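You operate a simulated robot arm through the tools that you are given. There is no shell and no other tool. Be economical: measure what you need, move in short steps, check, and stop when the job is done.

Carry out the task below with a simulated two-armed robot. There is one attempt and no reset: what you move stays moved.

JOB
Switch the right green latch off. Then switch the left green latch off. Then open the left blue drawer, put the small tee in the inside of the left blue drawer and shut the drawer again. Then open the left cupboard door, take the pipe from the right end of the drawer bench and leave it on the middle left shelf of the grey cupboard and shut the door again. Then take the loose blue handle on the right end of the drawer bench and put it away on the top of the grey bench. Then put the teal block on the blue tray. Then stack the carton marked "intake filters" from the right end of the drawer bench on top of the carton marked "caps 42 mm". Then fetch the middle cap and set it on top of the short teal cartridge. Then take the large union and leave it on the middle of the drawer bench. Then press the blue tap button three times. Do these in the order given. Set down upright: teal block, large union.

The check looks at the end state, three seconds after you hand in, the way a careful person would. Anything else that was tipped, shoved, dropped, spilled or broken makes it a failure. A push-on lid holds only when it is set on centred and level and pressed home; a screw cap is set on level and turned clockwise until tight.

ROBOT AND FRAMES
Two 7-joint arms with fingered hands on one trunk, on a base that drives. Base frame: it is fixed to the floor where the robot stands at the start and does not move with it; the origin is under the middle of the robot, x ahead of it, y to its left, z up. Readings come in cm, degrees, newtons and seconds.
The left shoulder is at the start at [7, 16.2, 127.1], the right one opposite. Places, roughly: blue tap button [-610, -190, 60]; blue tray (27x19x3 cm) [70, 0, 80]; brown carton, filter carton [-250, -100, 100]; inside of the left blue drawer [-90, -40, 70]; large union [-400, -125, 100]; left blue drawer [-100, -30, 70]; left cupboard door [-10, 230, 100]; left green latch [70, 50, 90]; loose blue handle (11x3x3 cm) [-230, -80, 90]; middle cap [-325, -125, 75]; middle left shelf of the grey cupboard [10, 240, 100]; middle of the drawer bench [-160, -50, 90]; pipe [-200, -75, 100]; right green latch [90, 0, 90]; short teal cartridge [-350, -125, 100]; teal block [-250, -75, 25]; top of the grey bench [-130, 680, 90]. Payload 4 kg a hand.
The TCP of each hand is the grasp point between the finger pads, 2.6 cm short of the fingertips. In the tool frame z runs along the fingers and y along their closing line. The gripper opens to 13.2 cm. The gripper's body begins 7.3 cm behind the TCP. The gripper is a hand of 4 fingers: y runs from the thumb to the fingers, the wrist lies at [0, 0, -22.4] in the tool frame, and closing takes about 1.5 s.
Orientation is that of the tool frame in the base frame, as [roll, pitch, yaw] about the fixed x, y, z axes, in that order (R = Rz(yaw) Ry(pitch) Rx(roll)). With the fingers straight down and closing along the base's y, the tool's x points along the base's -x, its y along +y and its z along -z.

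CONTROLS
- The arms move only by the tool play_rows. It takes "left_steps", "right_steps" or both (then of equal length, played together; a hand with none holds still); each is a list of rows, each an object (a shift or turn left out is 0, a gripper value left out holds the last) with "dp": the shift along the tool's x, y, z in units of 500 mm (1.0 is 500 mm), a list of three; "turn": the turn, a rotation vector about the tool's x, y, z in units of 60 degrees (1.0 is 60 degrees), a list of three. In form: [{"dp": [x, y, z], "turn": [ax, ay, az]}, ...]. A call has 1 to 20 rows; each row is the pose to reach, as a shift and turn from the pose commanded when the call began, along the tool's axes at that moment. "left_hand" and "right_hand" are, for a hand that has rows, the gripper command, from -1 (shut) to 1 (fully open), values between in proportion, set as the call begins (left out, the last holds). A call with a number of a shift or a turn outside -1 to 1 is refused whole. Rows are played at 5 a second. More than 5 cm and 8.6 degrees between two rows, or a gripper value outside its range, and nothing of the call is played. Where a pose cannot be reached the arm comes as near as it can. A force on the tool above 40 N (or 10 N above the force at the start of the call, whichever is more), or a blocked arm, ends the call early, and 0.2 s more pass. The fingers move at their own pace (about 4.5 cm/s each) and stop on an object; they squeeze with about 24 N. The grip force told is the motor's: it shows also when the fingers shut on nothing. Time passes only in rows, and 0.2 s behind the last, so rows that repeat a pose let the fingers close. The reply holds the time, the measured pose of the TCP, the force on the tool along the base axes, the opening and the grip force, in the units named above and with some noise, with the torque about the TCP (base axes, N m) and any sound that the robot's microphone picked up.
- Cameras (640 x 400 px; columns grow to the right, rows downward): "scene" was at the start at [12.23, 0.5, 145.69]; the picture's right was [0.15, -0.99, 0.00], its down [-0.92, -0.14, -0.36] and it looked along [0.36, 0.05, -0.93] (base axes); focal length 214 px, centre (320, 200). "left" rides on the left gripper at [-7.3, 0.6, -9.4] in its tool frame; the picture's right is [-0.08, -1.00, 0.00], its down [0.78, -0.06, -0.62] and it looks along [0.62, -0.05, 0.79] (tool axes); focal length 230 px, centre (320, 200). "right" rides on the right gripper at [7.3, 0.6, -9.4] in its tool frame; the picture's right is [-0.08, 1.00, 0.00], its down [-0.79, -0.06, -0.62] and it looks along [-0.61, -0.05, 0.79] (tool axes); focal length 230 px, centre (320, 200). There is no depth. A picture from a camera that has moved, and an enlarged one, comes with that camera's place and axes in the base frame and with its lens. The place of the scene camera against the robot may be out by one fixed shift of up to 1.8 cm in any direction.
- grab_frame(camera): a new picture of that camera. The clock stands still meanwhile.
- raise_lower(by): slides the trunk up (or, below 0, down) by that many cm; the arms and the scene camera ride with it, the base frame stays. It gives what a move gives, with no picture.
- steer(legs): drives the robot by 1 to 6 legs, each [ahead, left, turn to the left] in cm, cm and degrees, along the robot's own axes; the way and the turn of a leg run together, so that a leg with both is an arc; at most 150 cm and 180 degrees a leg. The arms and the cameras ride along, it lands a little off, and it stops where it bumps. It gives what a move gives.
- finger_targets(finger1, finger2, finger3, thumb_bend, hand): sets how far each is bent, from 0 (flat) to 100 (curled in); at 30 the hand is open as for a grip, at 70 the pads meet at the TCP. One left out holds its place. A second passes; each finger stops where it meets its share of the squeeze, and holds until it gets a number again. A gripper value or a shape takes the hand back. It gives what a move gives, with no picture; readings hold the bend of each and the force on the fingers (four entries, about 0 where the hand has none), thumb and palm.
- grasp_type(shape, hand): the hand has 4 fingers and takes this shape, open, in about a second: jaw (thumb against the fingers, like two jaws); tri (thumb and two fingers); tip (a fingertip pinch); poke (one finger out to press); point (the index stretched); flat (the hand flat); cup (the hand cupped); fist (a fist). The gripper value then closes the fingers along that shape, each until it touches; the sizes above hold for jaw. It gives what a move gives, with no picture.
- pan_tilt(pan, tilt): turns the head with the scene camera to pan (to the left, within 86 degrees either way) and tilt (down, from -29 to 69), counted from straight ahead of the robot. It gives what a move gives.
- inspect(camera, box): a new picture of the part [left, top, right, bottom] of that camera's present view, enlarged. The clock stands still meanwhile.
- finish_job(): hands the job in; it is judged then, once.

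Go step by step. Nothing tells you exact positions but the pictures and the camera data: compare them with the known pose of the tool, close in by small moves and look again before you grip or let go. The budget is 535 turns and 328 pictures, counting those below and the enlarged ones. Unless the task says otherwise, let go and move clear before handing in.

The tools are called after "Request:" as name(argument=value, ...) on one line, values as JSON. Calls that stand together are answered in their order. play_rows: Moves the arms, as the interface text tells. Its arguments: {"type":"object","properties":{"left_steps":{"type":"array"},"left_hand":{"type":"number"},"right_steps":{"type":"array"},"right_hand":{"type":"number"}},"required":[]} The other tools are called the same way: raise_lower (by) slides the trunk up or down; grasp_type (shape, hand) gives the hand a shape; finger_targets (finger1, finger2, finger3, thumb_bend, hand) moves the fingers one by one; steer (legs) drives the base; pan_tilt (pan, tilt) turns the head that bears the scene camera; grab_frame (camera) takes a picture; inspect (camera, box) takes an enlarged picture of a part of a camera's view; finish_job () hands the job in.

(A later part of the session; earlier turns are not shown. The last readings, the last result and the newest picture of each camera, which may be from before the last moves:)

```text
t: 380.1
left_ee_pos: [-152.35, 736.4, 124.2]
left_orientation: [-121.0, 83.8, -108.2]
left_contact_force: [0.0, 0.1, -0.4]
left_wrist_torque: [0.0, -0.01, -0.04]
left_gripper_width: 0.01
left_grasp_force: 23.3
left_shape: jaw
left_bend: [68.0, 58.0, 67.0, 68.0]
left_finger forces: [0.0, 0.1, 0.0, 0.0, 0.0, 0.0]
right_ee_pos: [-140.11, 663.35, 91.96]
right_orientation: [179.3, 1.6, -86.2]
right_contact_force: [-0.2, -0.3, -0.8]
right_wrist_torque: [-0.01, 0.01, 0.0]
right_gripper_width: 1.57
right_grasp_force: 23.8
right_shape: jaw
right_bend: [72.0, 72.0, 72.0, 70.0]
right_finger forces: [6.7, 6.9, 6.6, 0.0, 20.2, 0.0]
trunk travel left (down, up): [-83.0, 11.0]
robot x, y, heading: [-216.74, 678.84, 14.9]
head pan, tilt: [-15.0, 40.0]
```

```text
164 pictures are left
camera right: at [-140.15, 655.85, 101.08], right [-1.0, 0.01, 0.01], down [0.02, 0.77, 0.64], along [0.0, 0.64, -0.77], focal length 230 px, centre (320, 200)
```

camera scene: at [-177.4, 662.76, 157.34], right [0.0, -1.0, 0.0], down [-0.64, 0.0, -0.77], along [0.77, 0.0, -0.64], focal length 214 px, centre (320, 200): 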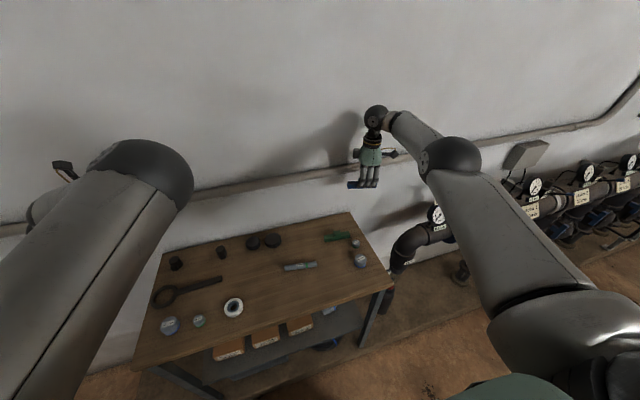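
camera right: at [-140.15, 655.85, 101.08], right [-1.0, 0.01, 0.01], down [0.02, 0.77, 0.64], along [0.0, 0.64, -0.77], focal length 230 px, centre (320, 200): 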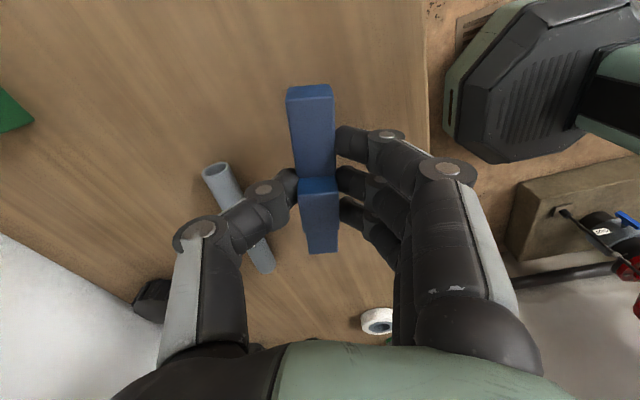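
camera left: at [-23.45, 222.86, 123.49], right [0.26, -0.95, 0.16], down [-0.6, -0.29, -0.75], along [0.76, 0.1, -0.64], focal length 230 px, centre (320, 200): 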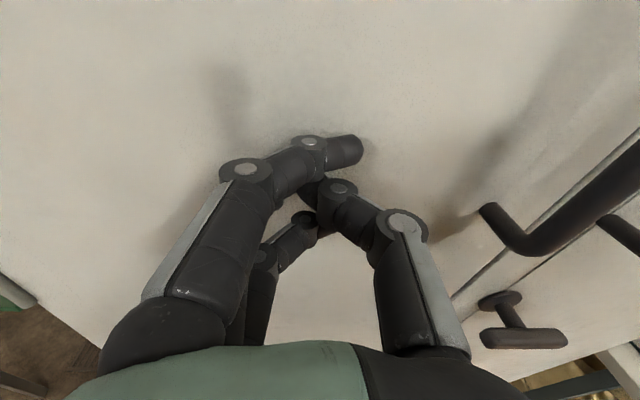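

Request:
play_rows(right_steps=[{"dp": [0, 0, 0.02]}, {"dp": [0, 0, 0.035]}, {"dp": [0, 0, 0.05]}, {"dp": [0, 0, 0.06]}, {"dp": [0, 0, 0.07]}, {"dp": [0, 0, 0.08]}, {"dp": [0, 0, 0.09]}])

Request:
grab_frame(camera="right")

```text
t: 381.4
left_ee_pos: [-152.7, 736.68, 124.37]
left_orientation: [-119.2, 83.9, -106.2]
left_contact_force: [0.2, 0.3, 0.8]
left_wrist_torque: [-0.04, -0.03, 0.01]
left_gripper_width: 0.0
left_grasp_force: 24.0
left_shape: jaw
left_bend: [68.0, 58.0, 67.0, 68.0]
left_finger forces: [0.1, 0.0, 0.1, 0.0, 0.0, 0.1]
right_ee_pos: [-139.69, 663.59, 89.25]
right_orientation: [-179.7, 1.7, -86.2]
right_contact_force: [-7.8, -2.4, 25.4]
right_wrist_torque: [-0.09, 0.29, -0.02]
right_gripper_width: 1.83
right_grasp_force: 23.9
right_shape: jaw
right_bend: [73.0, 73.0, 73.0, 71.0]
right_finger forces: [10.1, 10.4, 10.3, 0.0, 23.5, 0.0]
trunk travel left (down, up): [-83.0, 11.0]
robot x, y, heading: [-216.7, 678.44, 14.8]
head pan, tilt: [-15.0, 40.0]
stopped in row 6 (right hand): the force on the tool passed its limit (the readings are from after the stop); the commanded pose is now the measured one
```

```text
163 pictures are left
camera right: at [-140.0, 656.09, 98.38], right [-1.0, 0.01, 0.0], down [0.01, 0.77, 0.64], along [0.01, 0.64, -0.77], focal length 230 px, centre (320, 200)
```

right: 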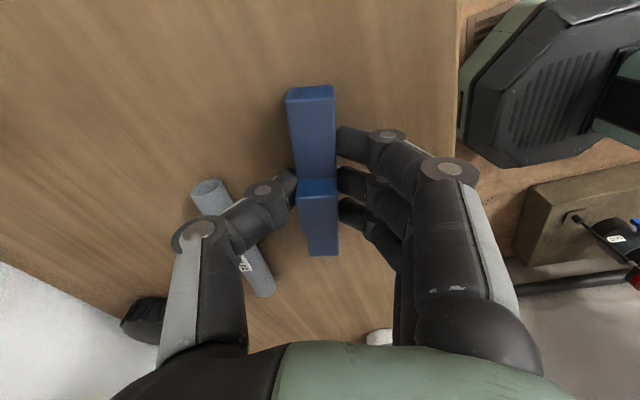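

It has touched down. I'll release with a small opening and lift.

Request:
play_rows(right_steps=[{"dp": [0, 0, -0.004]}, {"dp": [0, 0, -0.004]}, {"dp": [0, 0, -0.004]}, {"dp": [0, 0, -0.004]}, {"dp": [0, 0, -0.05]}, {"dp": [0, 0, -0.14]}, {"dp": [0, 0, -0.23]}, {"dp": [0, 0, -0.32]}, {"dp": [0, 0, -0.4]}], right_hand=-0.35)

Request:
grab_frame(camera="right")

```text
t: 383.4
left_ee_pos: [-152.54, 736.56, 124.31]
left_orientation: [-120.3, 83.9, -107.5]
left_contact_force: [0.8, 0.6, 0.5]
left_wrist_torque: [0.01, 0.0, 0.02]
left_gripper_width: 0.0
left_grasp_force: 24.5
left_shape: jaw
left_bend: [68.0, 58.0, 67.0, 68.0]
left_finger forces: [0.0, 0.0, 0.1, 0.0, 0.0, 0.0]
right_ee_pos: [-139.7, 663.05, 108.66]
right_orientation: [179.9, 1.7, -86.3]
right_contact_force: [1.4, 0.5, -0.3]
right_wrist_torque: [0.02, 0.02, -0.04]
right_gripper_width: 4.24
right_grasp_force: 0.0
right_shape: jaw
right_bend: [74.0, 74.0, 74.0, 70.0]
right_finger forces: [0.0, 0.0, 0.1, 0.1, 0.0, 0.1]
trunk travel left (down, up): [-83.0, 11.0]
robot x, y, heading: [-216.54, 678.53, 14.9]
head pan, tilt: [-15.0, 40.0]
```

```text
162 pictures are left
camera right: at [-139.9, 655.56, 117.78], right [-1.0, 0.01, 0.0], down [0.01, 0.77, 0.64], along [0.01, 0.64, -0.77], focal length 230 px, centre (320, 200)
```

right: 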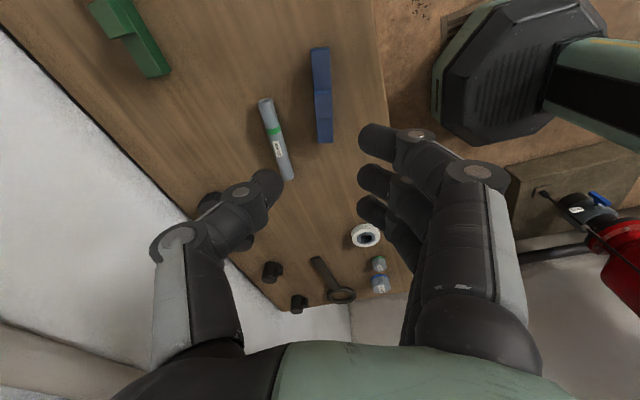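

The handle lies on the grey bench top. Next is the teal block on the drawer bench's lower shelf; I'll drive back.

Request:
steer(legs=[[0, 0, -87.5], [40, 20, 0], [130, 0, 0], [130, 0, 0]])

Request:
pan_tilt(pan=0, tilt=20)

Request:
grab_frame(camera="scene")

```text
t: 402.4
left_ee_pos: [-52.06, 328.87, 124.31]
left_orientation: [-120.5, 83.9, 163.6]
left_contact_force: [-0.1, -0.3, 0.0]
left_wrist_torque: [-0.04, 0.0, 0.0]
left_gripper_width: 0.02
left_grasp_force: 24.5
left_shape: jaw
left_bend: [68.0, 58.0, 67.0, 68.0]
left_finger forces: [0.0, 0.1, 0.0, 0.0, 0.0, 0.0]
right_ee_pos: [-125.22, 314.58, 108.7]
right_orientation: [179.9, 1.7, -175.1]
right_contact_force: [-0.2, 0.1, -0.3]
right_wrist_torque: [-0.01, 0.0, 0.03]
right_gripper_width: 4.25
right_grasp_force: 0.1
right_shape: jaw
right_bend: [74.0, 74.0, 74.0, 70.0]
right_finger forces: [0.0, 0.0, 0.0, 0.0, 0.1, 0.1]
trunk travel left (down, up): [-83.0, 11.0]
robot x, y, heading: [-111.57, 391.66, -73.8]
head pan, tilt: [-15.0, 40.0]
```

```text
t: 403.2
left_ee_pos: [-52.07, 328.71, 124.3]
left_orientation: [-120.7, 83.8, 163.5]
left_contact_force: [-0.5, -0.7, 1.1]
left_wrist_torque: [0.02, 0.02, 0.01]
left_gripper_width: 0.01
left_grasp_force: 24.3
left_shape: jaw
left_bend: [68.0, 58.0, 67.0, 68.0]
left_finger forces: [0.0, 0.0, 0.1, 0.0, 0.0, 0.0]
right_ee_pos: [-125.21, 314.51, 108.7]
right_orientation: [179.9, 1.7, -175.0]
right_contact_force: [-0.6, 0.0, -0.2]
right_wrist_torque: [0.03, -0.01, -0.01]
right_gripper_width: 4.26
right_grasp_force: 0.1
right_shape: jaw
right_bend: [74.0, 74.0, 74.0, 70.0]
right_finger forces: [0.0, 0.0, 0.0, 0.0, 0.0, 0.0]
trunk travel left (down, up): [-83.0, 11.0]
robot x, y, heading: [-111.67, 391.44, -73.7]
head pan, tilt: [0.0, 20.0]
```

```text
161 pictures are left
camera scene: at [-105.82, 377.5, 160.47], right [-0.96, -0.28, 0.0], down [-0.1, 0.33, -0.94], along [0.26, -0.9, -0.34], focal length 214 px, centre (320, 200)
```

scene: 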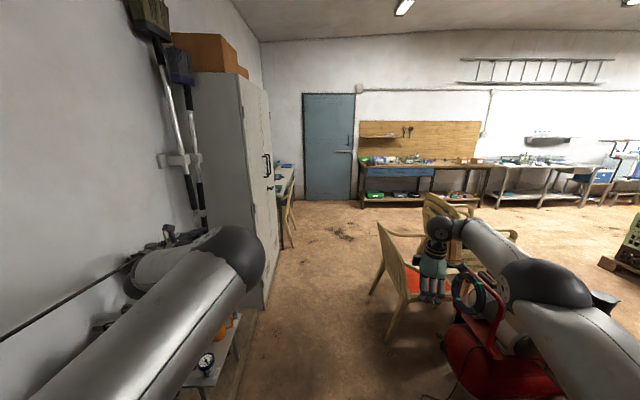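

Request:
steer(legs=[[45, -19, 1.3], [100, 0, 0]])

Request:
grab_frame(camera="scene")

```text
t: 410.9
left_ee_pos: [-30.03, 182.28, 124.32]
left_orientation: [-120.5, 83.9, 162.9]
left_contact_force: [-0.3, -0.1, 0.3]
left_wrist_torque: [0.02, 0.02, 0.0]
left_gripper_width: 0.0
left_grasp_force: 23.8
left_shape: jaw
left_bend: [68.0, 58.0, 67.0, 68.0]
left_finger forces: [0.0, 0.0, 0.1, 0.0, 0.0, 0.0]
right_ee_pos: [-103.4, 168.97, 108.61]
right_orientation: [179.9, 1.7, -175.8]
right_contact_force: [0.9, -0.6, 0.2]
right_wrist_torque: [0.0, 0.01, 0.02]
right_gripper_width: 4.25
right_grasp_force: 0.0
right_shape: jaw
right_bend: [74.0, 74.0, 74.0, 70.0]
right_finger forces: [0.0, 0.1, 0.0, 0.0, 0.1, 0.1]
trunk travel left (down, up): [-83.0, 11.0]
robot x, y, heading: [-88.39, 246.46, -74.8]
head pan, tilt: [0.0, 20.0]
```

```text
160 pictures are left
camera scene: at [-83.11, 231.8, 160.49], right [-0.96, -0.27, 0.0], down [-0.09, 0.33, -0.94], along [0.25, -0.91, -0.34], focal length 214 px, centre (320, 200)
```

scene: 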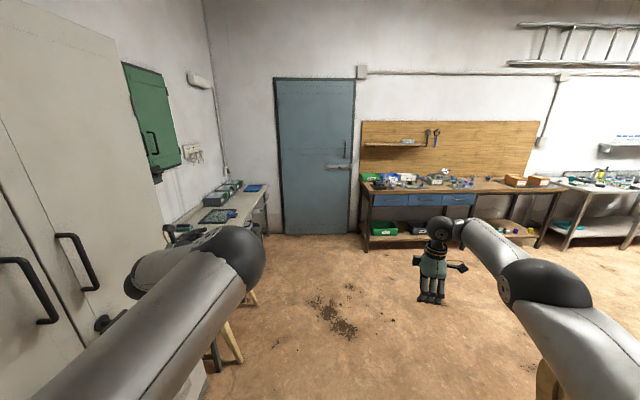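

The passage is clear. I'll continue to the drawer bench's right end for the teal block.

Request:
steer(legs=[[120, 0, 1.5], [0, -140, 0], [0, -105, 0]])

Request:
pan_tilt(pan=0, tilt=40)

Request:
grab_frame(camera="scene")

```text
t: 428.8
left_ee_pos: [-236.17, -2.32, 124.12]
left_orientation: [-120.6, 83.8, 163.0]
left_contact_force: [0.4, 0.1, 0.3]
left_wrist_torque: [0.02, 0.03, -0.02]
left_gripper_width: 0.0
left_grasp_force: 24.0
left_shape: jaw
left_bend: [68.0, 58.0, 67.0, 68.0]
left_finger forces: [0.0, 0.0, 0.0, 0.0, 0.1, 0.0]
right_ee_pos: [-309.27, -16.0, 108.59]
right_orientation: [180.0, 1.6, -175.5]
right_contact_force: [0.1, -0.9, 0.2]
right_wrist_torque: [-0.02, 0.03, -0.04]
right_gripper_width: 4.25
right_grasp_force: 0.1
right_shape: jaw
right_bend: [74.0, 74.0, 74.0, 70.0]
right_finger forces: [0.1, 0.0, 0.0, 0.0, 0.0, 0.0]
trunk travel left (down, up): [-83.0, 11.0]
robot x, y, heading: [-294.9, 60.85, -74.7]
head pan, tilt: [0.0, 20.0]
```

```text
t: 429.6
left_ee_pos: [-236.02, -2.3, 124.38]
left_orientation: [-120.8, 83.9, 162.9]
left_contact_force: [-0.2, 0.8, 0.1]
left_wrist_torque: [0.02, 0.01, 0.05]
left_gripper_width: 0.0
left_grasp_force: 23.9
left_shape: jaw
left_bend: [68.0, 58.0, 67.0, 68.0]
left_finger forces: [0.1, 0.0, 0.1, 0.1, 0.0, 0.1]
right_ee_pos: [-309.42, -16.05, 108.57]
right_orientation: [180.0, 1.6, -175.6]
right_contact_force: [-0.7, -0.4, 0.7]
right_wrist_torque: [-0.02, 0.0, -0.02]
right_gripper_width: 4.23
right_grasp_force: 0.0
right_shape: jaw
right_bend: [74.0, 74.0, 74.0, 70.0]
right_finger forces: [0.0, 0.1, 0.0, 0.0, 0.0, 0.1]
trunk travel left (down, up): [-83.0, 11.0]
robot x, y, heading: [-294.91, 60.84, -74.4]
head pan, tilt: [0.0, 40.0]
```

```text
159 pictures are left
camera scene: at [-289.55, 47.67, 157.34], right [-0.96, -0.27, 0.0], down [-0.17, 0.62, -0.77], along [0.21, -0.74, -0.64], focal length 214 px, centre (320, 200)
```

scene: 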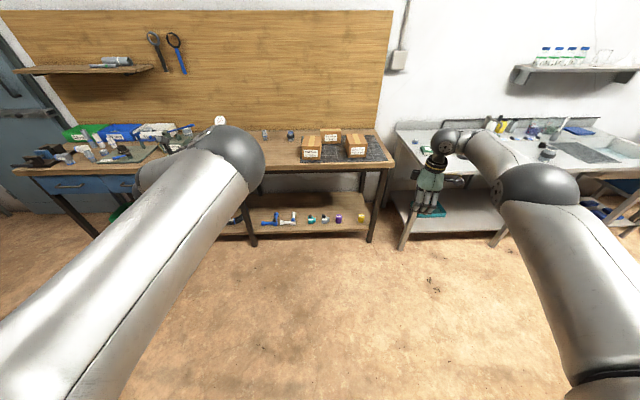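

The teal block is on the lower shelf at about [-246, -79, 25]. I'll turn so the left hand faces the bench with the right arm clear, then lower the trunk.

Request:
steer(legs=[[0, 0, -25.5]])

Request:
raise_lower(by=-40)

Request:
raise_lower(by=-32)

Request:
play_rows(left_steps=[{"turn": [-0.12, 0, 0]}, {"turn": [-0.24, 0, 0]}, {"turn": [-0.36, 0, 0]}, {"turn": [-0.46, 0, 0]}], left_hand=0.3)

Request:
grab_frame(camera="left")

Request:
pan_tilt(pan=27, tilt=25)

Request:
grab_frame(camera="scene")

```text
t: 431.4
left_ee_pos: [-269.28, -21.7, 124.13]
left_orientation: [-120.6, 83.8, 137.3]
left_contact_force: [1.2, -0.9, -0.7]
left_wrist_torque: [0.02, -0.02, -0.01]
left_gripper_width: 0.01
left_grasp_force: 24.5
left_shape: jaw
left_bend: [68.0, 58.0, 67.0, 68.0]
left_finger forces: [0.0, 0.0, 0.0, 0.0, 0.1, 0.0]
right_ee_pos: [-341.16, -2.06, 108.57]
right_orientation: [179.9, 1.5, 158.8]
right_contact_force: [0.5, -0.1, 0.5]
right_wrist_torque: [-0.02, -0.02, -0.02]
right_gripper_width: 4.25
right_grasp_force: 0.1
right_shape: jaw
right_bend: [74.0, 74.0, 74.0, 70.0]
right_finger forces: [0.1, 0.0, 0.0, 0.1, 0.0, 0.0]
trunk travel left (down, up): [-83.0, 11.0]
robot x, y, heading: [-294.91, 61.14, -100.2]
head pan, tilt: [0.0, 40.0]
```

```text
t: 435.2
left_ee_pos: [-269.38, -21.5, 84.27]
left_orientation: [-120.7, 83.8, 137.2]
left_contact_force: [0.1, -0.6, 0.2]
left_wrist_torque: [0.01, 0.03, -0.01]
left_gripper_width: 0.01
left_grasp_force: 23.7
left_shape: jaw
left_bend: [68.0, 58.0, 67.0, 68.0]
left_finger forces: [0.0, 0.1, 0.0, 0.1, 0.0, 0.0]
right_ee_pos: [-341.21, -2.13, 68.57]
right_orientation: [179.8, 1.7, 158.7]
right_contact_force: [-0.5, -0.1, -0.2]
right_wrist_torque: [-0.01, -0.01, 0.04]
right_gripper_width: 4.24
right_grasp_force: 0.0
right_shape: jaw
right_bend: [74.0, 74.0, 74.0, 70.0]
right_finger forces: [0.0, 0.0, 0.1, 0.1, 0.1, 0.1]
trunk travel left (down, up): [-43.0, 51.0]
robot x, y, heading: [-294.62, 60.83, -100.2]
head pan, tilt: [0.0, 40.0]
```

```text
t: 438.4
left_ee_pos: [-269.36, -21.48, 52.28]
left_orientation: [-120.7, 83.7, 137.3]
left_contact_force: [-0.2, 0.2, 0.0]
left_wrist_torque: [-0.01, 0.0, -0.02]
left_gripper_width: 0.01
left_grasp_force: 24.0
left_shape: jaw
left_bend: [68.0, 58.0, 67.0, 68.0]
left_finger forces: [0.0, 0.0, 0.0, 0.0, 0.0, 0.0]
right_ee_pos: [-341.25, -2.03, 36.63]
right_orientation: [179.9, 1.7, 158.7]
right_contact_force: [0.2, -0.4, 0.7]
right_wrist_torque: [0.04, 0.01, 0.01]
right_gripper_width: 4.25
right_grasp_force: 0.2
right_shape: jaw
right_bend: [74.0, 74.0, 74.0, 70.0]
right_finger forces: [0.1, 0.0, 0.1, 0.0, 0.0, 0.0]
trunk travel left (down, up): [-11.0, 83.0]
robot x, y, heading: [-294.94, 61.33, -100.1]
head pan, tilt: [0.0, 40.0]
```

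```text
t: 439.4
left_ee_pos: [-268.03, -22.65, 52.09]
left_orientation: [-148.8, 83.8, 136.9]
left_contact_force: [0.5, 0.1, -1.0]
left_wrist_torque: [0.01, 0.03, -0.02]
left_gripper_width: 8.58
left_grasp_force: 0.1
left_shape: jaw
left_bend: [70.0, 70.0, 70.0, 67.0]
left_finger forces: [0.0, 0.0, 0.1, 0.1, 0.0, 0.0]
left hand out of reach, approached as far as the arm can: row 4
right_ee_pos: [-341.27, -2.07, 36.64]
right_orientation: [179.9, 1.7, 158.7]
right_contact_force: [0.6, -0.2, 0.2]
right_wrist_torque: [-0.02, 0.02, -0.01]
right_gripper_width: 4.24
right_grasp_force: 0.0
right_shape: jaw
right_bend: [74.0, 74.0, 74.0, 70.0]
right_finger forces: [0.0, 0.0, 0.0, 0.0, 0.0, 0.0]
trunk travel left (down, up): [-11.0, 83.0]
robot x, y, heading: [-295.04, 60.94, -100.0]
head pan, tilt: [0.0, 40.0]
```

```text
158 pictures are left
camera left: at [-269.46, -14.08, 60.27], right [-0.95, -0.28, 0.13], down [-0.28, 0.63, -0.72], along [0.11, -0.72, -0.68], focal length 230 px, centre (320, 200)
```

left: 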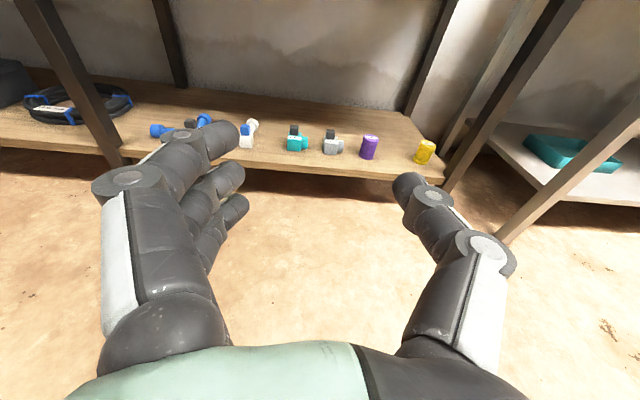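

```text
t: 440.3
left_ee_pos: [-268.06, -22.7, 52.22]
left_orientation: [-148.6, 83.8, 137.1]
left_contact_force: [0.4, 0.0, 0.4]
left_wrist_torque: [0.01, -0.01, -0.01]
left_gripper_width: 8.6
left_grasp_force: 0.0
left_shape: jaw
left_bend: [70.0, 70.0, 70.0, 67.0]
left_finger forces: [0.0, 0.0, 0.0, 0.0, 0.0, 0.1]
right_ee_pos: [-341.33, -1.98, 36.57]
right_orientation: [179.9, 1.7, 158.7]
right_contact_force: [-0.5, 0.4, 0.4]
right_wrist_torque: [0.04, -0.01, -0.01]
right_gripper_width: 4.25
right_grasp_force: 0.1
right_shape: jaw
right_bend: [74.0, 74.0, 74.0, 70.0]
right_finger forces: [0.0, 0.0, 0.1, 0.1, 0.0, 0.0]
trunk travel left (down, up): [-11.0, 83.0]
robot x, y, heading: [-294.81, 61.31, -100.3]
head pan, tilt: [27.0, 25.0]
```

```text
157 pictures are left
camera scene: at [-291.36, 46.97, 87.67], right [-0.96, -0.29, 0.0], down [-0.12, 0.41, -0.91], along [0.26, -0.87, -0.42], focal length 214 px, centre (320, 200)
```

scene: 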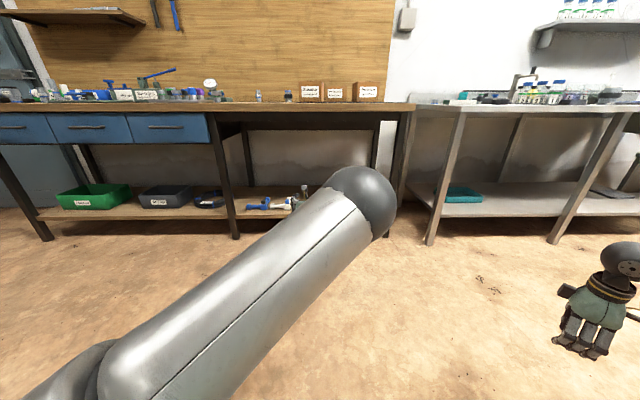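

Request:
inspect(camera="left", box=[224, 90, 464, 190])

```text
2.67 times, centred on (344, 140) of left
camera zoom: at [-269.44, -14.08, 60.29], right [-0.95, -0.27, 0.13], down [-0.28, 0.63, -0.72], along [0.11, -0.72, -0.68], focal length 614 px, centre (256, 360)
```

zoom: 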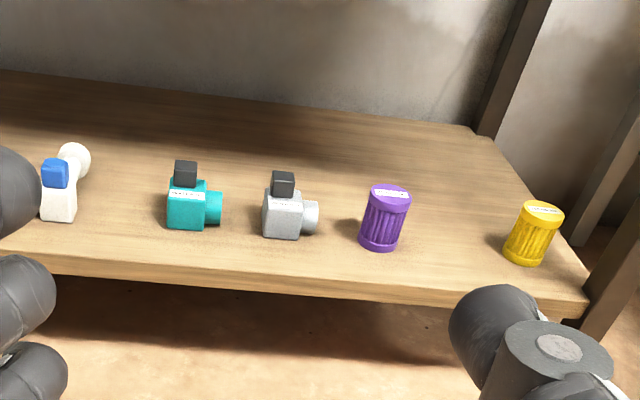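

The teal block (cube with black top and spout) sits at about [-248, -79.5, 21.5]. I'll lower the hand fully and approach along the shelf's normal.

Request:
raise_lower(by=-10)

Request:
play_rows(left_steps=[{"dp": [0.08, 0, 0], "turn": [0, 0.05, 0]}, {"dp": [0.16, 0, 0], "turn": [0, 0.1, 0]}, {"dp": [0.24, 0, 0], "turn": [0, 0.15, 0]}, {"dp": [0.32, 0, 0], "turn": [0, 0.15, 0]}, {"dp": [0.36, 0, 0], "turn": [0, 0.15, 0]}])

Request:
steer(legs=[[34, 18, 0]])

Request:
grab_frame(camera="left")

```text
t: 441.6
left_ee_pos: [-268.08, -22.59, 42.26]
left_orientation: [-148.3, 83.8, 137.2]
left_contact_force: [0.3, 0.0, 0.1]
left_wrist_torque: [0.01, 0.0, -0.02]
left_gripper_width: 8.62
left_grasp_force: 0.0
left_shape: jaw
left_bend: [70.0, 70.0, 70.0, 67.0]
left_finger forces: [0.0, 0.1, 0.0, 0.1, 0.1, 0.1]
right_ee_pos: [-341.25, -2.16, 26.66]
right_orientation: [179.9, 1.6, 158.7]
right_contact_force: [-0.6, 0.6, -0.7]
right_wrist_torque: [-0.01, 0.0, 0.02]
right_gripper_width: 4.24
right_grasp_force: 0.0
right_shape: jaw
right_bend: [74.0, 74.0, 74.0, 70.0]
right_finger forces: [0.1, 0.0, 0.0, 0.0, 0.0, 0.0]
trunk travel left (down, up): [-1.0, 93.0]
robot x, y, heading: [-294.34, 61.34, -100.2]
head pan, tilt: [27.0, 25.0]
```

```text
t: 442.8
left_ee_pos: [-269.5, -21.15, 24.21]
left_orientation: [-167.2, 75.3, 118.0]
left_contact_force: [0.8, -0.4, 0.2]
left_wrist_torque: [0.01, -0.01, 0.0]
left_gripper_width: 8.59
left_grasp_force: 0.2
left_shape: jaw
left_bend: [70.0, 70.0, 70.0, 67.0]
left_finger forces: [0.0, 0.0, 0.0, 0.1, 0.1, 0.0]
right_ee_pos: [-341.31, -1.96, 26.53]
right_orientation: [179.9, 1.8, 158.6]
right_contact_force: [0.2, 0.0, 1.0]
right_wrist_torque: [0.01, 0.0, -0.03]
right_gripper_width: 4.25
right_grasp_force: 0.0
right_shape: jaw
right_bend: [74.0, 74.0, 74.0, 70.0]
right_finger forces: [0.0, 0.1, 0.1, 0.0, 0.0, 0.0]
trunk travel left (down, up): [-1.0, 93.0]
robot x, y, heading: [-295.28, 61.13, -100.0]
head pan, tilt: [27.0, 25.0]
```

```text
t: 445.2
left_ee_pos: [-257.68, -57.8, 24.25]
left_orientation: [-167.1, 75.5, 118.3]
left_contact_force: [0.6, -0.1, 0.2]
left_wrist_torque: [0.03, 0.01, -0.03]
left_gripper_width: 8.6
left_grasp_force: 0.1
left_shape: jaw
left_bend: [70.0, 70.0, 70.0, 67.0]
left_finger forces: [0.1, 0.0, 0.0, 0.0, 0.0, 0.0]
right_ee_pos: [-329.4, -38.94, 26.63]
right_orientation: [179.9, 1.7, 158.9]
right_contact_force: [-0.4, 0.1, 0.8]
right_wrist_torque: [0.01, 0.01, 0.0]
right_gripper_width: 4.24
right_grasp_force: 0.0
right_shape: jaw
right_bend: [74.0, 74.0, 74.0, 70.0]
right_finger forces: [0.1, 0.0, 0.0, 0.0, 0.0, 0.0]
trunk travel left (down, up): [-1.0, 93.0]
robot x, y, heading: [-283.06, 24.42, -99.9]
head pan, tilt: [27.0, 25.0]
```

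```text
155 pictures are left
camera left: at [-258.56, -50.69, 33.59], right [-0.95, -0.29, 0.13], down [-0.31, 0.74, -0.6], along [0.08, -0.61, -0.79], focal length 230 px, centre (320, 200)
```

left: 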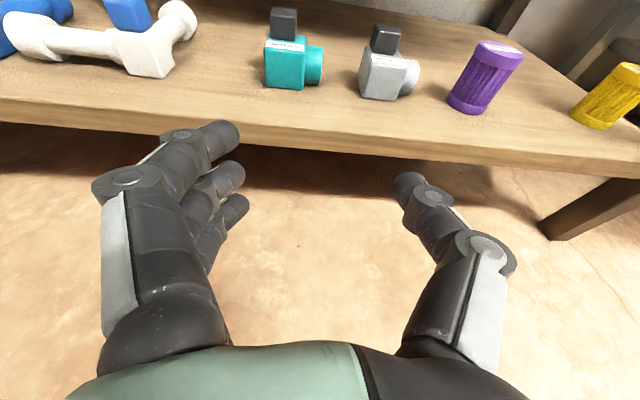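

Request:
steer(legs=[[12.5, 9.5, 0]])

Request:
grab_frame(camera="left")

```text
t: 446.6
left_ee_pos: [-250.68, -72.01, 24.37]
left_orientation: [-167.2, 75.4, 118.2]
left_contact_force: [-0.1, -0.5, 1.0]
left_wrist_torque: [-0.02, 0.0, -0.03]
left_gripper_width: 8.61
left_grasp_force: 0.1
left_shape: jaw
left_bend: [70.0, 70.0, 70.0, 67.0]
left_finger forces: [0.1, 0.0, 0.0, 0.0, 0.1, 0.0]
right_ee_pos: [-322.46, -53.03, 26.5]
right_orientation: [179.9, 1.7, 158.9]
right_contact_force: [0.0, -0.6, 0.3]
right_wrist_torque: [-0.01, -0.02, -0.01]
right_gripper_width: 4.25
right_grasp_force: 0.0
right_shape: jaw
right_bend: [74.0, 74.0, 74.0, 70.0]
right_finger forces: [0.0, 0.0, 0.0, 0.0, 0.0, 0.0]
trunk travel left (down, up): [-1.0, 93.0]
robot x, y, heading: [-276.07, 10.09, -100.0]
head pan, tilt: [27.0, 25.0]
```

```text
154 pictures are left
camera left: at [-251.57, -64.82, 33.59], right [-0.95, -0.29, 0.13], down [-0.31, 0.74, -0.6], along [0.08, -0.61, -0.79], focal length 230 px, centre (320, 200)
```

left: 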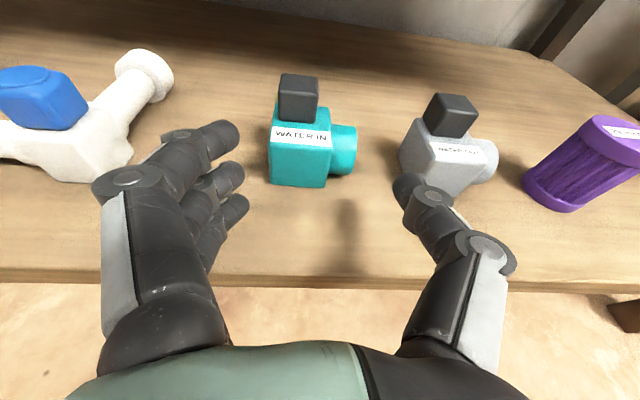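

The block "WATER IN" is right in front, between fingers and thumb. I'll move in 8 cm.

Request:
play_rows(left_steps=[{"dp": [-0.005, 0.01, 0.04]}, {"dp": [-0.01, 0.01, 0.08]}, {"dp": [-0.015, 0.01, 0.12]}, {"dp": [-0.021, 0.01, 0.154]}])

Request:
grab_frame(camera="left")

```text
t: 447.6
left_ee_pos: [-248.01, -79.38, 23.25]
left_orientation: [-167.1, 75.3, 118.2]
left_contact_force: [0.1, -0.1, 0.1]
left_wrist_torque: [0.02, 0.05, 0.0]
left_gripper_width: 8.59
left_grasp_force: 0.0
left_shape: jaw
left_bend: [70.0, 70.0, 70.0, 67.0]
left_finger forces: [0.0, 0.0, 0.0, 0.0, 0.0, 0.1]
right_ee_pos: [-322.44, -52.92, 26.47]
right_orientation: [179.9, 1.7, 158.7]
right_contact_force: [-0.2, 0.4, 0.0]
right_wrist_torque: [-0.01, -0.03, -0.02]
right_gripper_width: 4.24
right_grasp_force: 0.2
right_shape: jaw
right_bend: [74.0, 74.0, 74.0, 70.0]
right_finger forces: [0.1, 0.1, 0.0, 0.0, 0.0, 0.0]
trunk travel left (down, up): [-1.0, 93.0]
robot x, y, heading: [-276.2, 10.21, -99.8]
head pan, tilt: [27.0, 25.0]
```

```text
153 pictures are left
camera left: at [-248.98, -72.25, 32.61], right [-0.95, -0.29, 0.13], down [-0.31, 0.74, -0.6], along [0.08, -0.61, -0.79], focal length 230 px, centre (320, 200)
```

left: 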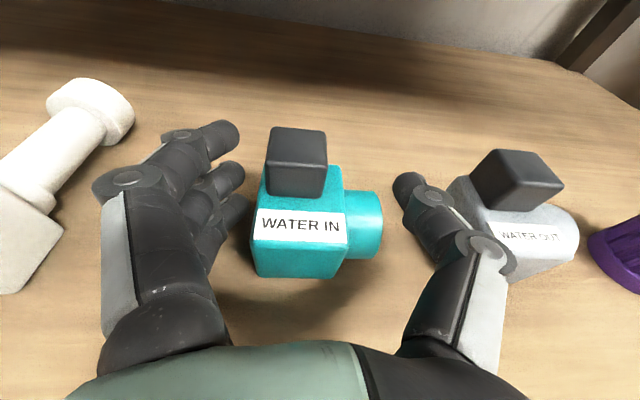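

Request:
play_rows(left_steps=[{"dp": [0.006, 0, -0.02]}, {"dp": [0.006, 0, -0.02]}, {"dp": [0.006, 0, -0.02]}, {"dp": [0.006, 0, -0.02]}, {"dp": [0.006, 0, -0.02]}, {"dp": [0.006, 0, -0.02]}, {"dp": [0.006, 0, -0.02]}], left_hand=-1)

Request:
grab_frame(camera="left")

```text
t: 449.2
left_ee_pos: [-248.39, -78.4, 23.28]
left_orientation: [-167.1, 75.3, 118.2]
left_contact_force: [-0.1, 0.3, 0.8]
left_wrist_torque: [0.02, -0.03, -0.01]
left_gripper_width: 5.86
left_grasp_force: 24.0
left_shape: jaw
left_bend: [73.0, 73.0, 73.0, 70.0]
left_finger forces: [7.6, 7.2, 7.2, 0.0, 21.6, 0.0]
right_ee_pos: [-322.43, -53.03, 26.47]
right_orientation: [179.9, 1.8, 158.7]
right_contact_force: [0.6, -0.1, 0.3]
right_wrist_torque: [-0.02, 0.0, -0.06]
right_gripper_width: 4.26
right_grasp_force: 0.0
right_shape: jaw
right_bend: [74.0, 74.0, 74.0, 70.0]
right_finger forces: [0.0, 0.0, 0.1, 0.1, 0.0, 0.0]
trunk travel left (down, up): [-1.0, 93.0]
robot x, y, heading: [-276.16, 10.43, -100.0]
head pan, tilt: [27.0, 25.0]
```

```text
152 pictures are left
camera left: at [-249.28, -71.2, 32.58], right [-0.95, -0.29, 0.13], down [-0.31, 0.74, -0.6], along [0.08, -0.61, -0.79], focal length 230 px, centre (320, 200)
```

left: 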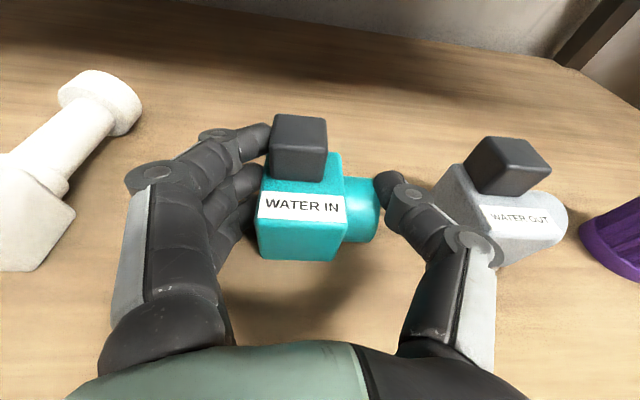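

All fingers are gripping. I'll lift with the trunk and check.

Request:
raise_lower(by=6)

Request:
grab_frame(camera="left")

```text
t: 450.2
left_ee_pos: [-248.37, -78.36, 29.24]
left_orientation: [-167.2, 75.4, 118.0]
left_contact_force: [0.4, 0.2, -4.8]
left_wrist_torque: [0.01, 0.03, -0.03]
left_gripper_width: 5.87
left_grasp_force: 24.3
left_shape: jaw
left_bend: [73.0, 73.0, 73.0, 70.0]
left_finger forces: [7.7, 7.1, 7.0, 0.1, 21.8, 0.0]
right_ee_pos: [-322.42, -53.06, 32.5]
right_orientation: [179.8, 1.6, 158.8]
right_contact_force: [0.0, -0.4, -0.4]
right_wrist_torque: [0.03, 0.0, 0.01]
right_gripper_width: 4.28
right_grasp_force: 0.1
right_shape: jaw
right_bend: [74.0, 74.0, 74.0, 70.0]
right_finger forces: [0.1, 0.0, 0.0, 0.1, 0.0, 0.0]
trunk travel left (down, up): [-7.0, 87.0]
robot x, y, heading: [-275.93, 10.32, -100.1]
head pan, tilt: [27.0, 25.0]
```

```text
151 pictures are left
camera left: at [-249.29, -71.22, 38.51], right [-0.95, -0.29, 0.13], down [-0.31, 0.74, -0.6], along [0.08, -0.61, -0.79], focal length 230 px, centre (320, 200)
```

left: 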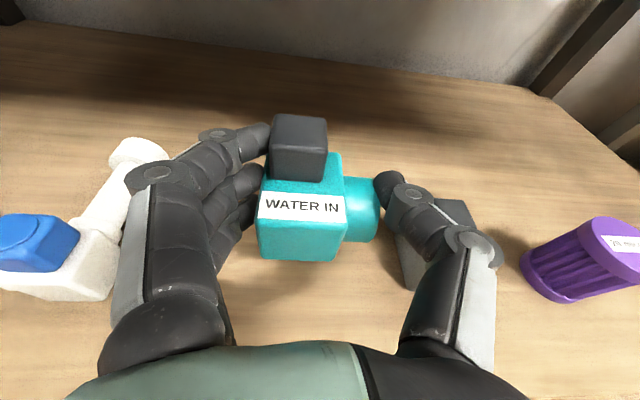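

The block is held upright. I'll back away from the bench and raise the trunk.

Request:
steer(legs=[[-53, -28, 0]])

Request:
raise_lower(by=40)

Request:
raise_lower(by=36)

Request:
play_rows(right_steps=[{"dp": [0, 0, -0.08]}, {"dp": [0, 0, -0.16]}, {"dp": [0, 0, -0.24]}, {"dp": [0, 0, -0.32]}, {"dp": [0, 0, -0.4]}])

```text
t: 453.6
left_ee_pos: [-265.47, -20.93, 29.22]
left_orientation: [-167.1, 75.4, 118.9]
left_contact_force: [0.4, 0.3, -3.9]
left_wrist_torque: [0.07, 0.0, 0.0]
left_gripper_width: 5.85
left_grasp_force: 23.8
left_shape: jaw
left_bend: [73.0, 73.0, 73.0, 70.0]
left_finger forces: [7.7, 7.1, 7.0, 0.0, 21.8, 0.0]
right_ee_pos: [-339.86, 3.4, 32.68]
right_orientation: [179.9, 1.6, 159.6]
right_contact_force: [0.4, -0.5, 1.0]
right_wrist_torque: [0.03, -0.02, -0.04]
right_gripper_width: 4.25
right_grasp_force: 0.0
right_shape: jaw
right_bend: [74.0, 74.0, 74.0, 70.0]
right_finger forces: [0.1, 0.1, 0.1, 0.0, 0.0, 0.0]
trunk travel left (down, up): [-7.0, 87.0]
robot x, y, heading: [-294.42, 67.3, -99.4]
head pan, tilt: [27.0, 25.0]
```

```text
t: 457.5
left_ee_pos: [-265.56, -21.0, 69.16]
left_orientation: [-167.0, 75.3, 118.9]
left_contact_force: [0.1, -0.1, -4.6]
left_wrist_torque: [0.04, 0.02, -0.01]
left_gripper_width: 5.84
left_grasp_force: 24.3
left_shape: jaw
left_bend: [73.0, 73.0, 73.0, 70.0]
left_finger forces: [7.7, 7.2, 7.1, 0.0, 21.7, 0.0]
right_ee_pos: [-339.92, 3.37, 72.49]
right_orientation: [179.9, 1.6, 159.6]
right_contact_force: [-0.3, 0.7, -0.2]
right_wrist_torque: [-0.02, 0.01, -0.02]
right_gripper_width: 4.26
right_grasp_force: 0.1
right_shape: jaw
right_bend: [74.0, 74.0, 74.0, 70.0]
right_finger forces: [0.1, 0.1, 0.1, 0.1, 0.1, 0.0]
trunk travel left (down, up): [-47.0, 47.0]
robot x, y, heading: [-294.35, 67.02, -99.2]
head pan, tilt: [27.0, 25.0]
```

```text
t: 461.0
left_ee_pos: [-265.43, -21.05, 105.1]
left_orientation: [-167.1, 75.3, 119.0]
left_contact_force: [0.3, -0.7, -4.6]
left_wrist_torque: [0.06, 0.01, -0.02]
left_gripper_width: 5.85
left_grasp_force: 24.4
left_shape: jaw
left_bend: [73.0, 73.0, 73.0, 70.0]
left_finger forces: [7.6, 7.1, 7.0, 0.0, 21.8, 0.0]
right_ee_pos: [-339.86, 3.34, 108.58]
right_orientation: [179.9, 1.7, 159.5]
right_contact_force: [-0.1, 0.2, -0.5]
right_wrist_torque: [0.0, 0.0, -0.01]
right_gripper_width: 4.26
right_grasp_force: 0.1
right_shape: jaw
right_bend: [74.0, 74.0, 74.0, 70.0]
right_finger forces: [0.0, 0.0, 0.1, 0.0, 0.1, 0.0]
trunk travel left (down, up): [-83.0, 11.0]
robot x, y, heading: [-294.07, 67.31, -99.2]
head pan, tilt: [27.0, 25.0]
```

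```text
t: 462.2
left_ee_pos: [-265.45, -21.02, 105.24]
left_orientation: [-167.0, 75.4, 119.1]
left_contact_force: [0.9, 0.2, -5.2]
left_wrist_torque: [0.06, 0.05, 0.02]
left_gripper_width: 5.87
left_grasp_force: 23.9
left_shape: jaw
left_bend: [73.0, 73.0, 73.0, 70.0]
left_finger forces: [7.6, 7.1, 7.0, 0.0, 21.7, 0.0]
right_ee_pos: [-340.71, 2.72, 126.53]
right_orientation: [179.9, 1.6, 159.4]
right_contact_force: [0.2, 0.2, 0.5]
right_wrist_torque: [0.0, -0.01, 0.01]
right_gripper_width: 4.27
right_grasp_force: 0.0
right_shape: jaw
right_bend: [74.0, 74.0, 74.0, 70.0]
right_finger forces: [0.0, 0.0, 0.0, 0.0, 0.0, 0.0]
right hand out of reach, approached as far as the arm can: row 3, 4, 5
trunk travel left (down, up): [-83.0, 11.0]
robot x, y, heading: [-294.46, 67.3, -99.1]
head pan, tilt: [27.0, 25.0]
```

I'll fold the right arm in front of the chest, so it stays clear of the right-hand wall near the tray.

Request:
play_rows(right_steps=[{"dp": [-0.066, 0.05, 0], "turn": [0, 0, 0.1]}, {"dp": [-0.132, 0.1, 0], "turn": [0, 0, 0.2]}, {"dp": [-0.198, 0.15, 0], "turn": [0, 0, 0.3]}, {"dp": [-0.264, 0.2, 0], "turn": [0, 0, 0.4]}, {"dp": [-0.33, 0.25, 0], "turn": [0, 0, 0.5]}, {"dp": [-0.396, 0.3, 0], "turn": [0, 0, 0.6]}, {"dp": [-0.462, 0.35, 0], "turn": [0, 0, 0.7]}, {"dp": [-0.528, 0.4, 0], "turn": [0, 0, 0.8]}, {"dp": [-0.594, 0.45, 0], "turn": [0, 0, 0.9]}, {"dp": [-0.66, 0.5, 0], "turn": [0, 0, 0.98]}])

Request:
pan_tilt(pan=0, tilt=50)

Request:
grab_frame(camera="scene")

```text
t: 464.4
left_ee_pos: [-265.04, -21.01, 105.16]
left_orientation: [-166.7, 75.3, 119.4]
left_contact_force: [0.9, -0.2, -4.0]
left_wrist_torque: [0.05, 0.01, -0.04]
left_gripper_width: 5.91
left_grasp_force: 23.7
left_shape: jaw
left_bend: [73.0, 73.0, 73.0, 70.0]
left_finger forces: [7.8, 7.2, 7.0, 0.1, 21.8, 0.0]
right_ee_pos: [-296.06, 2.7, 124.11]
right_orientation: [178.7, 0.8, 100.5]
right_contact_force: [0.2, 0.8, -0.3]
right_wrist_torque: [-0.03, 0.02, 0.02]
right_gripper_width: 4.27
right_grasp_force: 0.0
right_shape: jaw
right_bend: [74.0, 74.0, 74.0, 70.0]
right_finger forces: [0.0, 0.1, 0.1, 0.0, 0.0, 0.1]
right hand out of reach, approached as far as the arm can: row 1, 2, 3, 4, 5, 6, 7, 8, 9, 10
trunk travel left (down, up): [-83.0, 11.0]
robot x, y, heading: [-294.56, 66.65, -99.6]
head pan, tilt: [27.0, 25.0]
```

```text
t: 465.3
left_ee_pos: [-265.51, -20.97, 105.22]
left_orientation: [-167.3, 75.3, 118.8]
left_contact_force: [0.5, -0.1, -4.6]
left_wrist_torque: [0.09, 0.0, -0.01]
left_gripper_width: 5.86
left_grasp_force: 23.7
left_shape: jaw
left_bend: [73.0, 73.0, 73.0, 70.0]
left_finger forces: [7.6, 7.1, 7.1, 0.0, 21.8, 0.0]
right_ee_pos: [-296.56, 2.64, 124.06]
right_orientation: [178.4, 0.8, 100.8]
right_contact_force: [0.2, -0.2, 0.7]
right_wrist_torque: [0.02, -0.01, -0.04]
right_gripper_width: 4.26
right_grasp_force: 0.0
right_shape: jaw
right_bend: [74.0, 74.0, 74.0, 70.0]
right_finger forces: [0.0, 0.0, 0.1, 0.0, 0.1, 0.0]
trunk travel left (down, up): [-83.0, 11.0]
robot x, y, heading: [-294.48, 67.4, -99.4]
head pan, tilt: [0.0, 50.0]
```

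```text
150 pictures are left
camera scene: at [-294.72, 54.24, 155.91], right [-0.99, 0.16, 0.0], down [0.12, 0.76, -0.64], along [-0.1, -0.63, -0.77], focal length 214 px, centre (320, 200)
```

scene: 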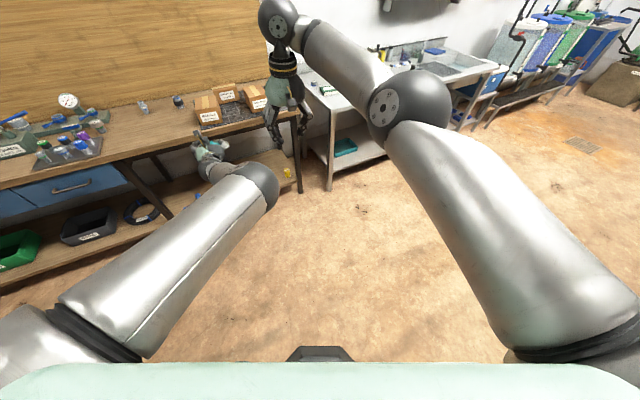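

The right arm is folded. Now I'll drive to the latch bench, arriving at an angle towards the blue tray.

Request:
steer(legs=[[0, 0, 82], [106, 24, 0], [106, 24, 0]])

Request:
pan_tilt(pan=0, tilt=35)

Request:
grab_frame(camera="scene")

```text
t: 479.6
left_ee_pos: [15.5, 69.35, 105.32]
left_orientation: [-167.1, 75.2, -159.0]
left_contact_force: [0.3, -0.4, -4.2]
left_wrist_torque: [-0.01, 0.07, 0.02]
left_gripper_width: 5.85
left_grasp_force: 24.0
left_shape: jaw
left_bend: [73.0, 73.0, 73.0, 70.0]
left_finger forces: [7.6, 7.1, 7.0, 0.0, 21.9, 0.1]
right_ee_pos: [-12.51, 42.02, 124.09]
right_orientation: [178.5, 0.8, -177.2]
right_contact_force: [0.1, 0.4, 0.1]
right_wrist_torque: [-0.01, -0.03, 0.03]
right_gripper_width: 4.23
right_grasp_force: 0.0
right_shape: jaw
right_bend: [74.0, 74.0, 74.0, 70.0]
right_finger forces: [0.0, 0.0, 0.0, 0.0, 0.1, 0.1]
trunk travel left (down, up): [-83.0, 11.0]
robot x, y, heading: [-76.17, 52.86, -17.1]
head pan, tilt: [0.0, 50.0]
```

```text
t: 480.4
left_ee_pos: [15.45, 69.37, 105.14]
left_orientation: [-167.1, 75.5, -158.9]
left_contact_force: [-0.1, 0.4, -4.1]
left_wrist_torque: [-0.04, 0.03, 0.0]
left_gripper_width: 5.88
left_grasp_force: 24.3
left_shape: jaw
left_bend: [73.0, 73.0, 73.0, 70.0]
left_finger forces: [7.6, 7.1, 7.0, 0.0, 22.0, 0.0]
right_ee_pos: [-12.21, 42.0, 124.01]
right_orientation: [178.6, 0.7, -177.2]
right_contact_force: [0.4, -0.1, 0.0]
right_wrist_torque: [0.01, -0.01, -0.03]
right_gripper_width: 4.27
right_grasp_force: 0.1
right_shape: jaw
right_bend: [74.0, 74.0, 74.0, 70.0]
right_finger forces: [0.1, 0.0, 0.0, 0.0, 0.0, 0.1]
trunk travel left (down, up): [-83.0, 11.0]
robot x, y, heading: [-76.32, 52.82, -17.1]
head pan, tilt: [0.0, 35.0]
```

```text
149 pictures are left
camera scene: at [-61.06, 48.48, 158.07], right [-0.29, -0.96, 0.0], down [-0.55, 0.17, -0.82], along [0.78, -0.24, -0.58], focal length 214 px, centre (320, 200)
```

scene: 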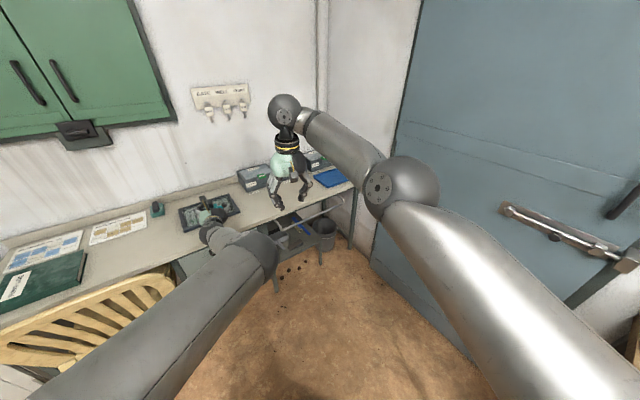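

I'll bring the left hand nearer to the centreline and shift the right hand a little right.

Request:
play_rows(left_steps=[{"dp": [0.009, -0.069, -0.032], "turn": [0.07, 0, 0]}, {"dp": [0.017, -0.138, -0.064], "turn": [0.14, 0, 0]}, {"dp": [0.026, -0.207, -0.096], "turn": [0.21, 0, 0]}, {"dp": [0.034, -0.276, -0.128], "turn": [0.28, 0, 0]}, {"dp": [0.043, -0.345, -0.16], "turn": [0.35, 0, 0]}, {"dp": [0.052, -0.414, -0.193], "turn": [0.42, 0, 0]}], right_steps=[{"dp": [0, -0.06, 0]}, {"dp": [0, -0.12, 0]}, {"dp": [0, -0.18, 0]}, {"dp": [0, -0.24, 0]}, {"dp": [0, -0.24, 0]}, {"dp": [0, -0.24, 0]}])

Request:
grab_frame(camera="scene")

Request:
grab_frame(camera="left")

```text
t: 481.8
left_ee_pos: [11.83, 48.96, 105.03]
left_orientation: [-142.0, 75.4, -159.2]
left_contact_force: [1.1, 0.6, -4.4]
left_wrist_torque: [-0.01, 0.06, -0.01]
left_gripper_width: 5.85
left_grasp_force: 24.1
left_shape: jaw
left_bend: [73.0, 73.0, 73.0, 70.0]
left_finger forces: [7.7, 7.3, 7.2, 0.1, 21.7, 0.0]
left hand out of reach, approached as far as the arm can: row 4, 5, 6
right_ee_pos: [-11.31, 29.95, 123.68]
right_orientation: [178.4, 0.7, -177.1]
right_contact_force: [-0.1, 0.0, 0.2]
right_wrist_torque: [0.0, 0.01, 0.0]
right_gripper_width: 4.26
right_grasp_force: 0.0
right_shape: jaw
right_bend: [74.0, 74.0, 74.0, 70.0]
right_finger forces: [0.1, 0.0, 0.0, 0.1, 0.0, 0.0]
right hand out of reach, approached as far as the arm can: row 2, 3, 4, 5, 6
trunk travel left (down, up): [-83.0, 11.0]
robot x, y, heading: [-76.28, 53.01, -17.1]
head pan, tilt: [0.0, 35.0]
```

```text
148 pictures are left
camera scene: at [-61.08, 48.44, 158.08], right [-0.29, -0.96, 0.0], down [-0.55, 0.17, -0.82], along [0.78, -0.24, -0.57], focal length 214 px, centre (320, 200)
```

scene: 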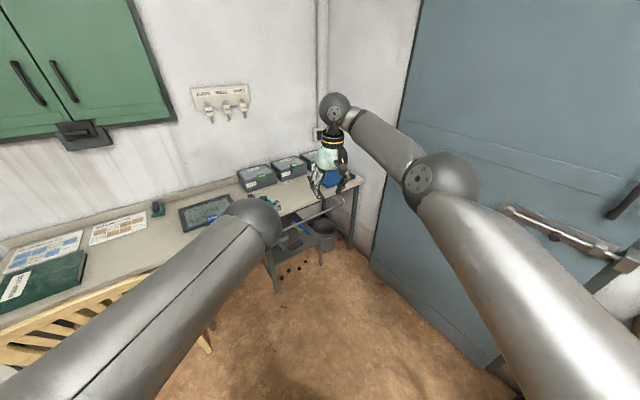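

```text
147 pictures are left
camera left: at [5.0, 52.93, 114.0], right [-0.26, -0.94, 0.23], down [-0.78, 0.06, -0.63], along [0.57, -0.34, -0.74], focal length 230 px, centre (320, 200)
```

left: 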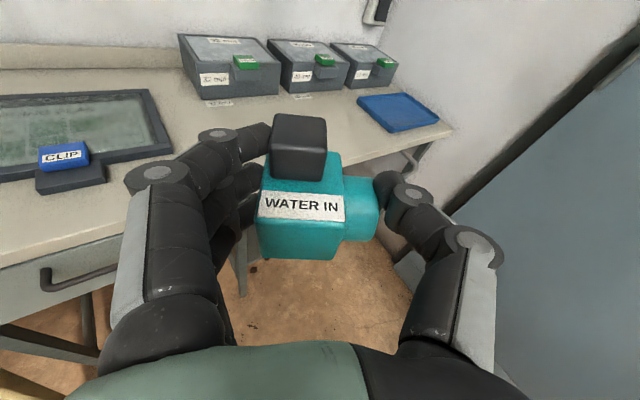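

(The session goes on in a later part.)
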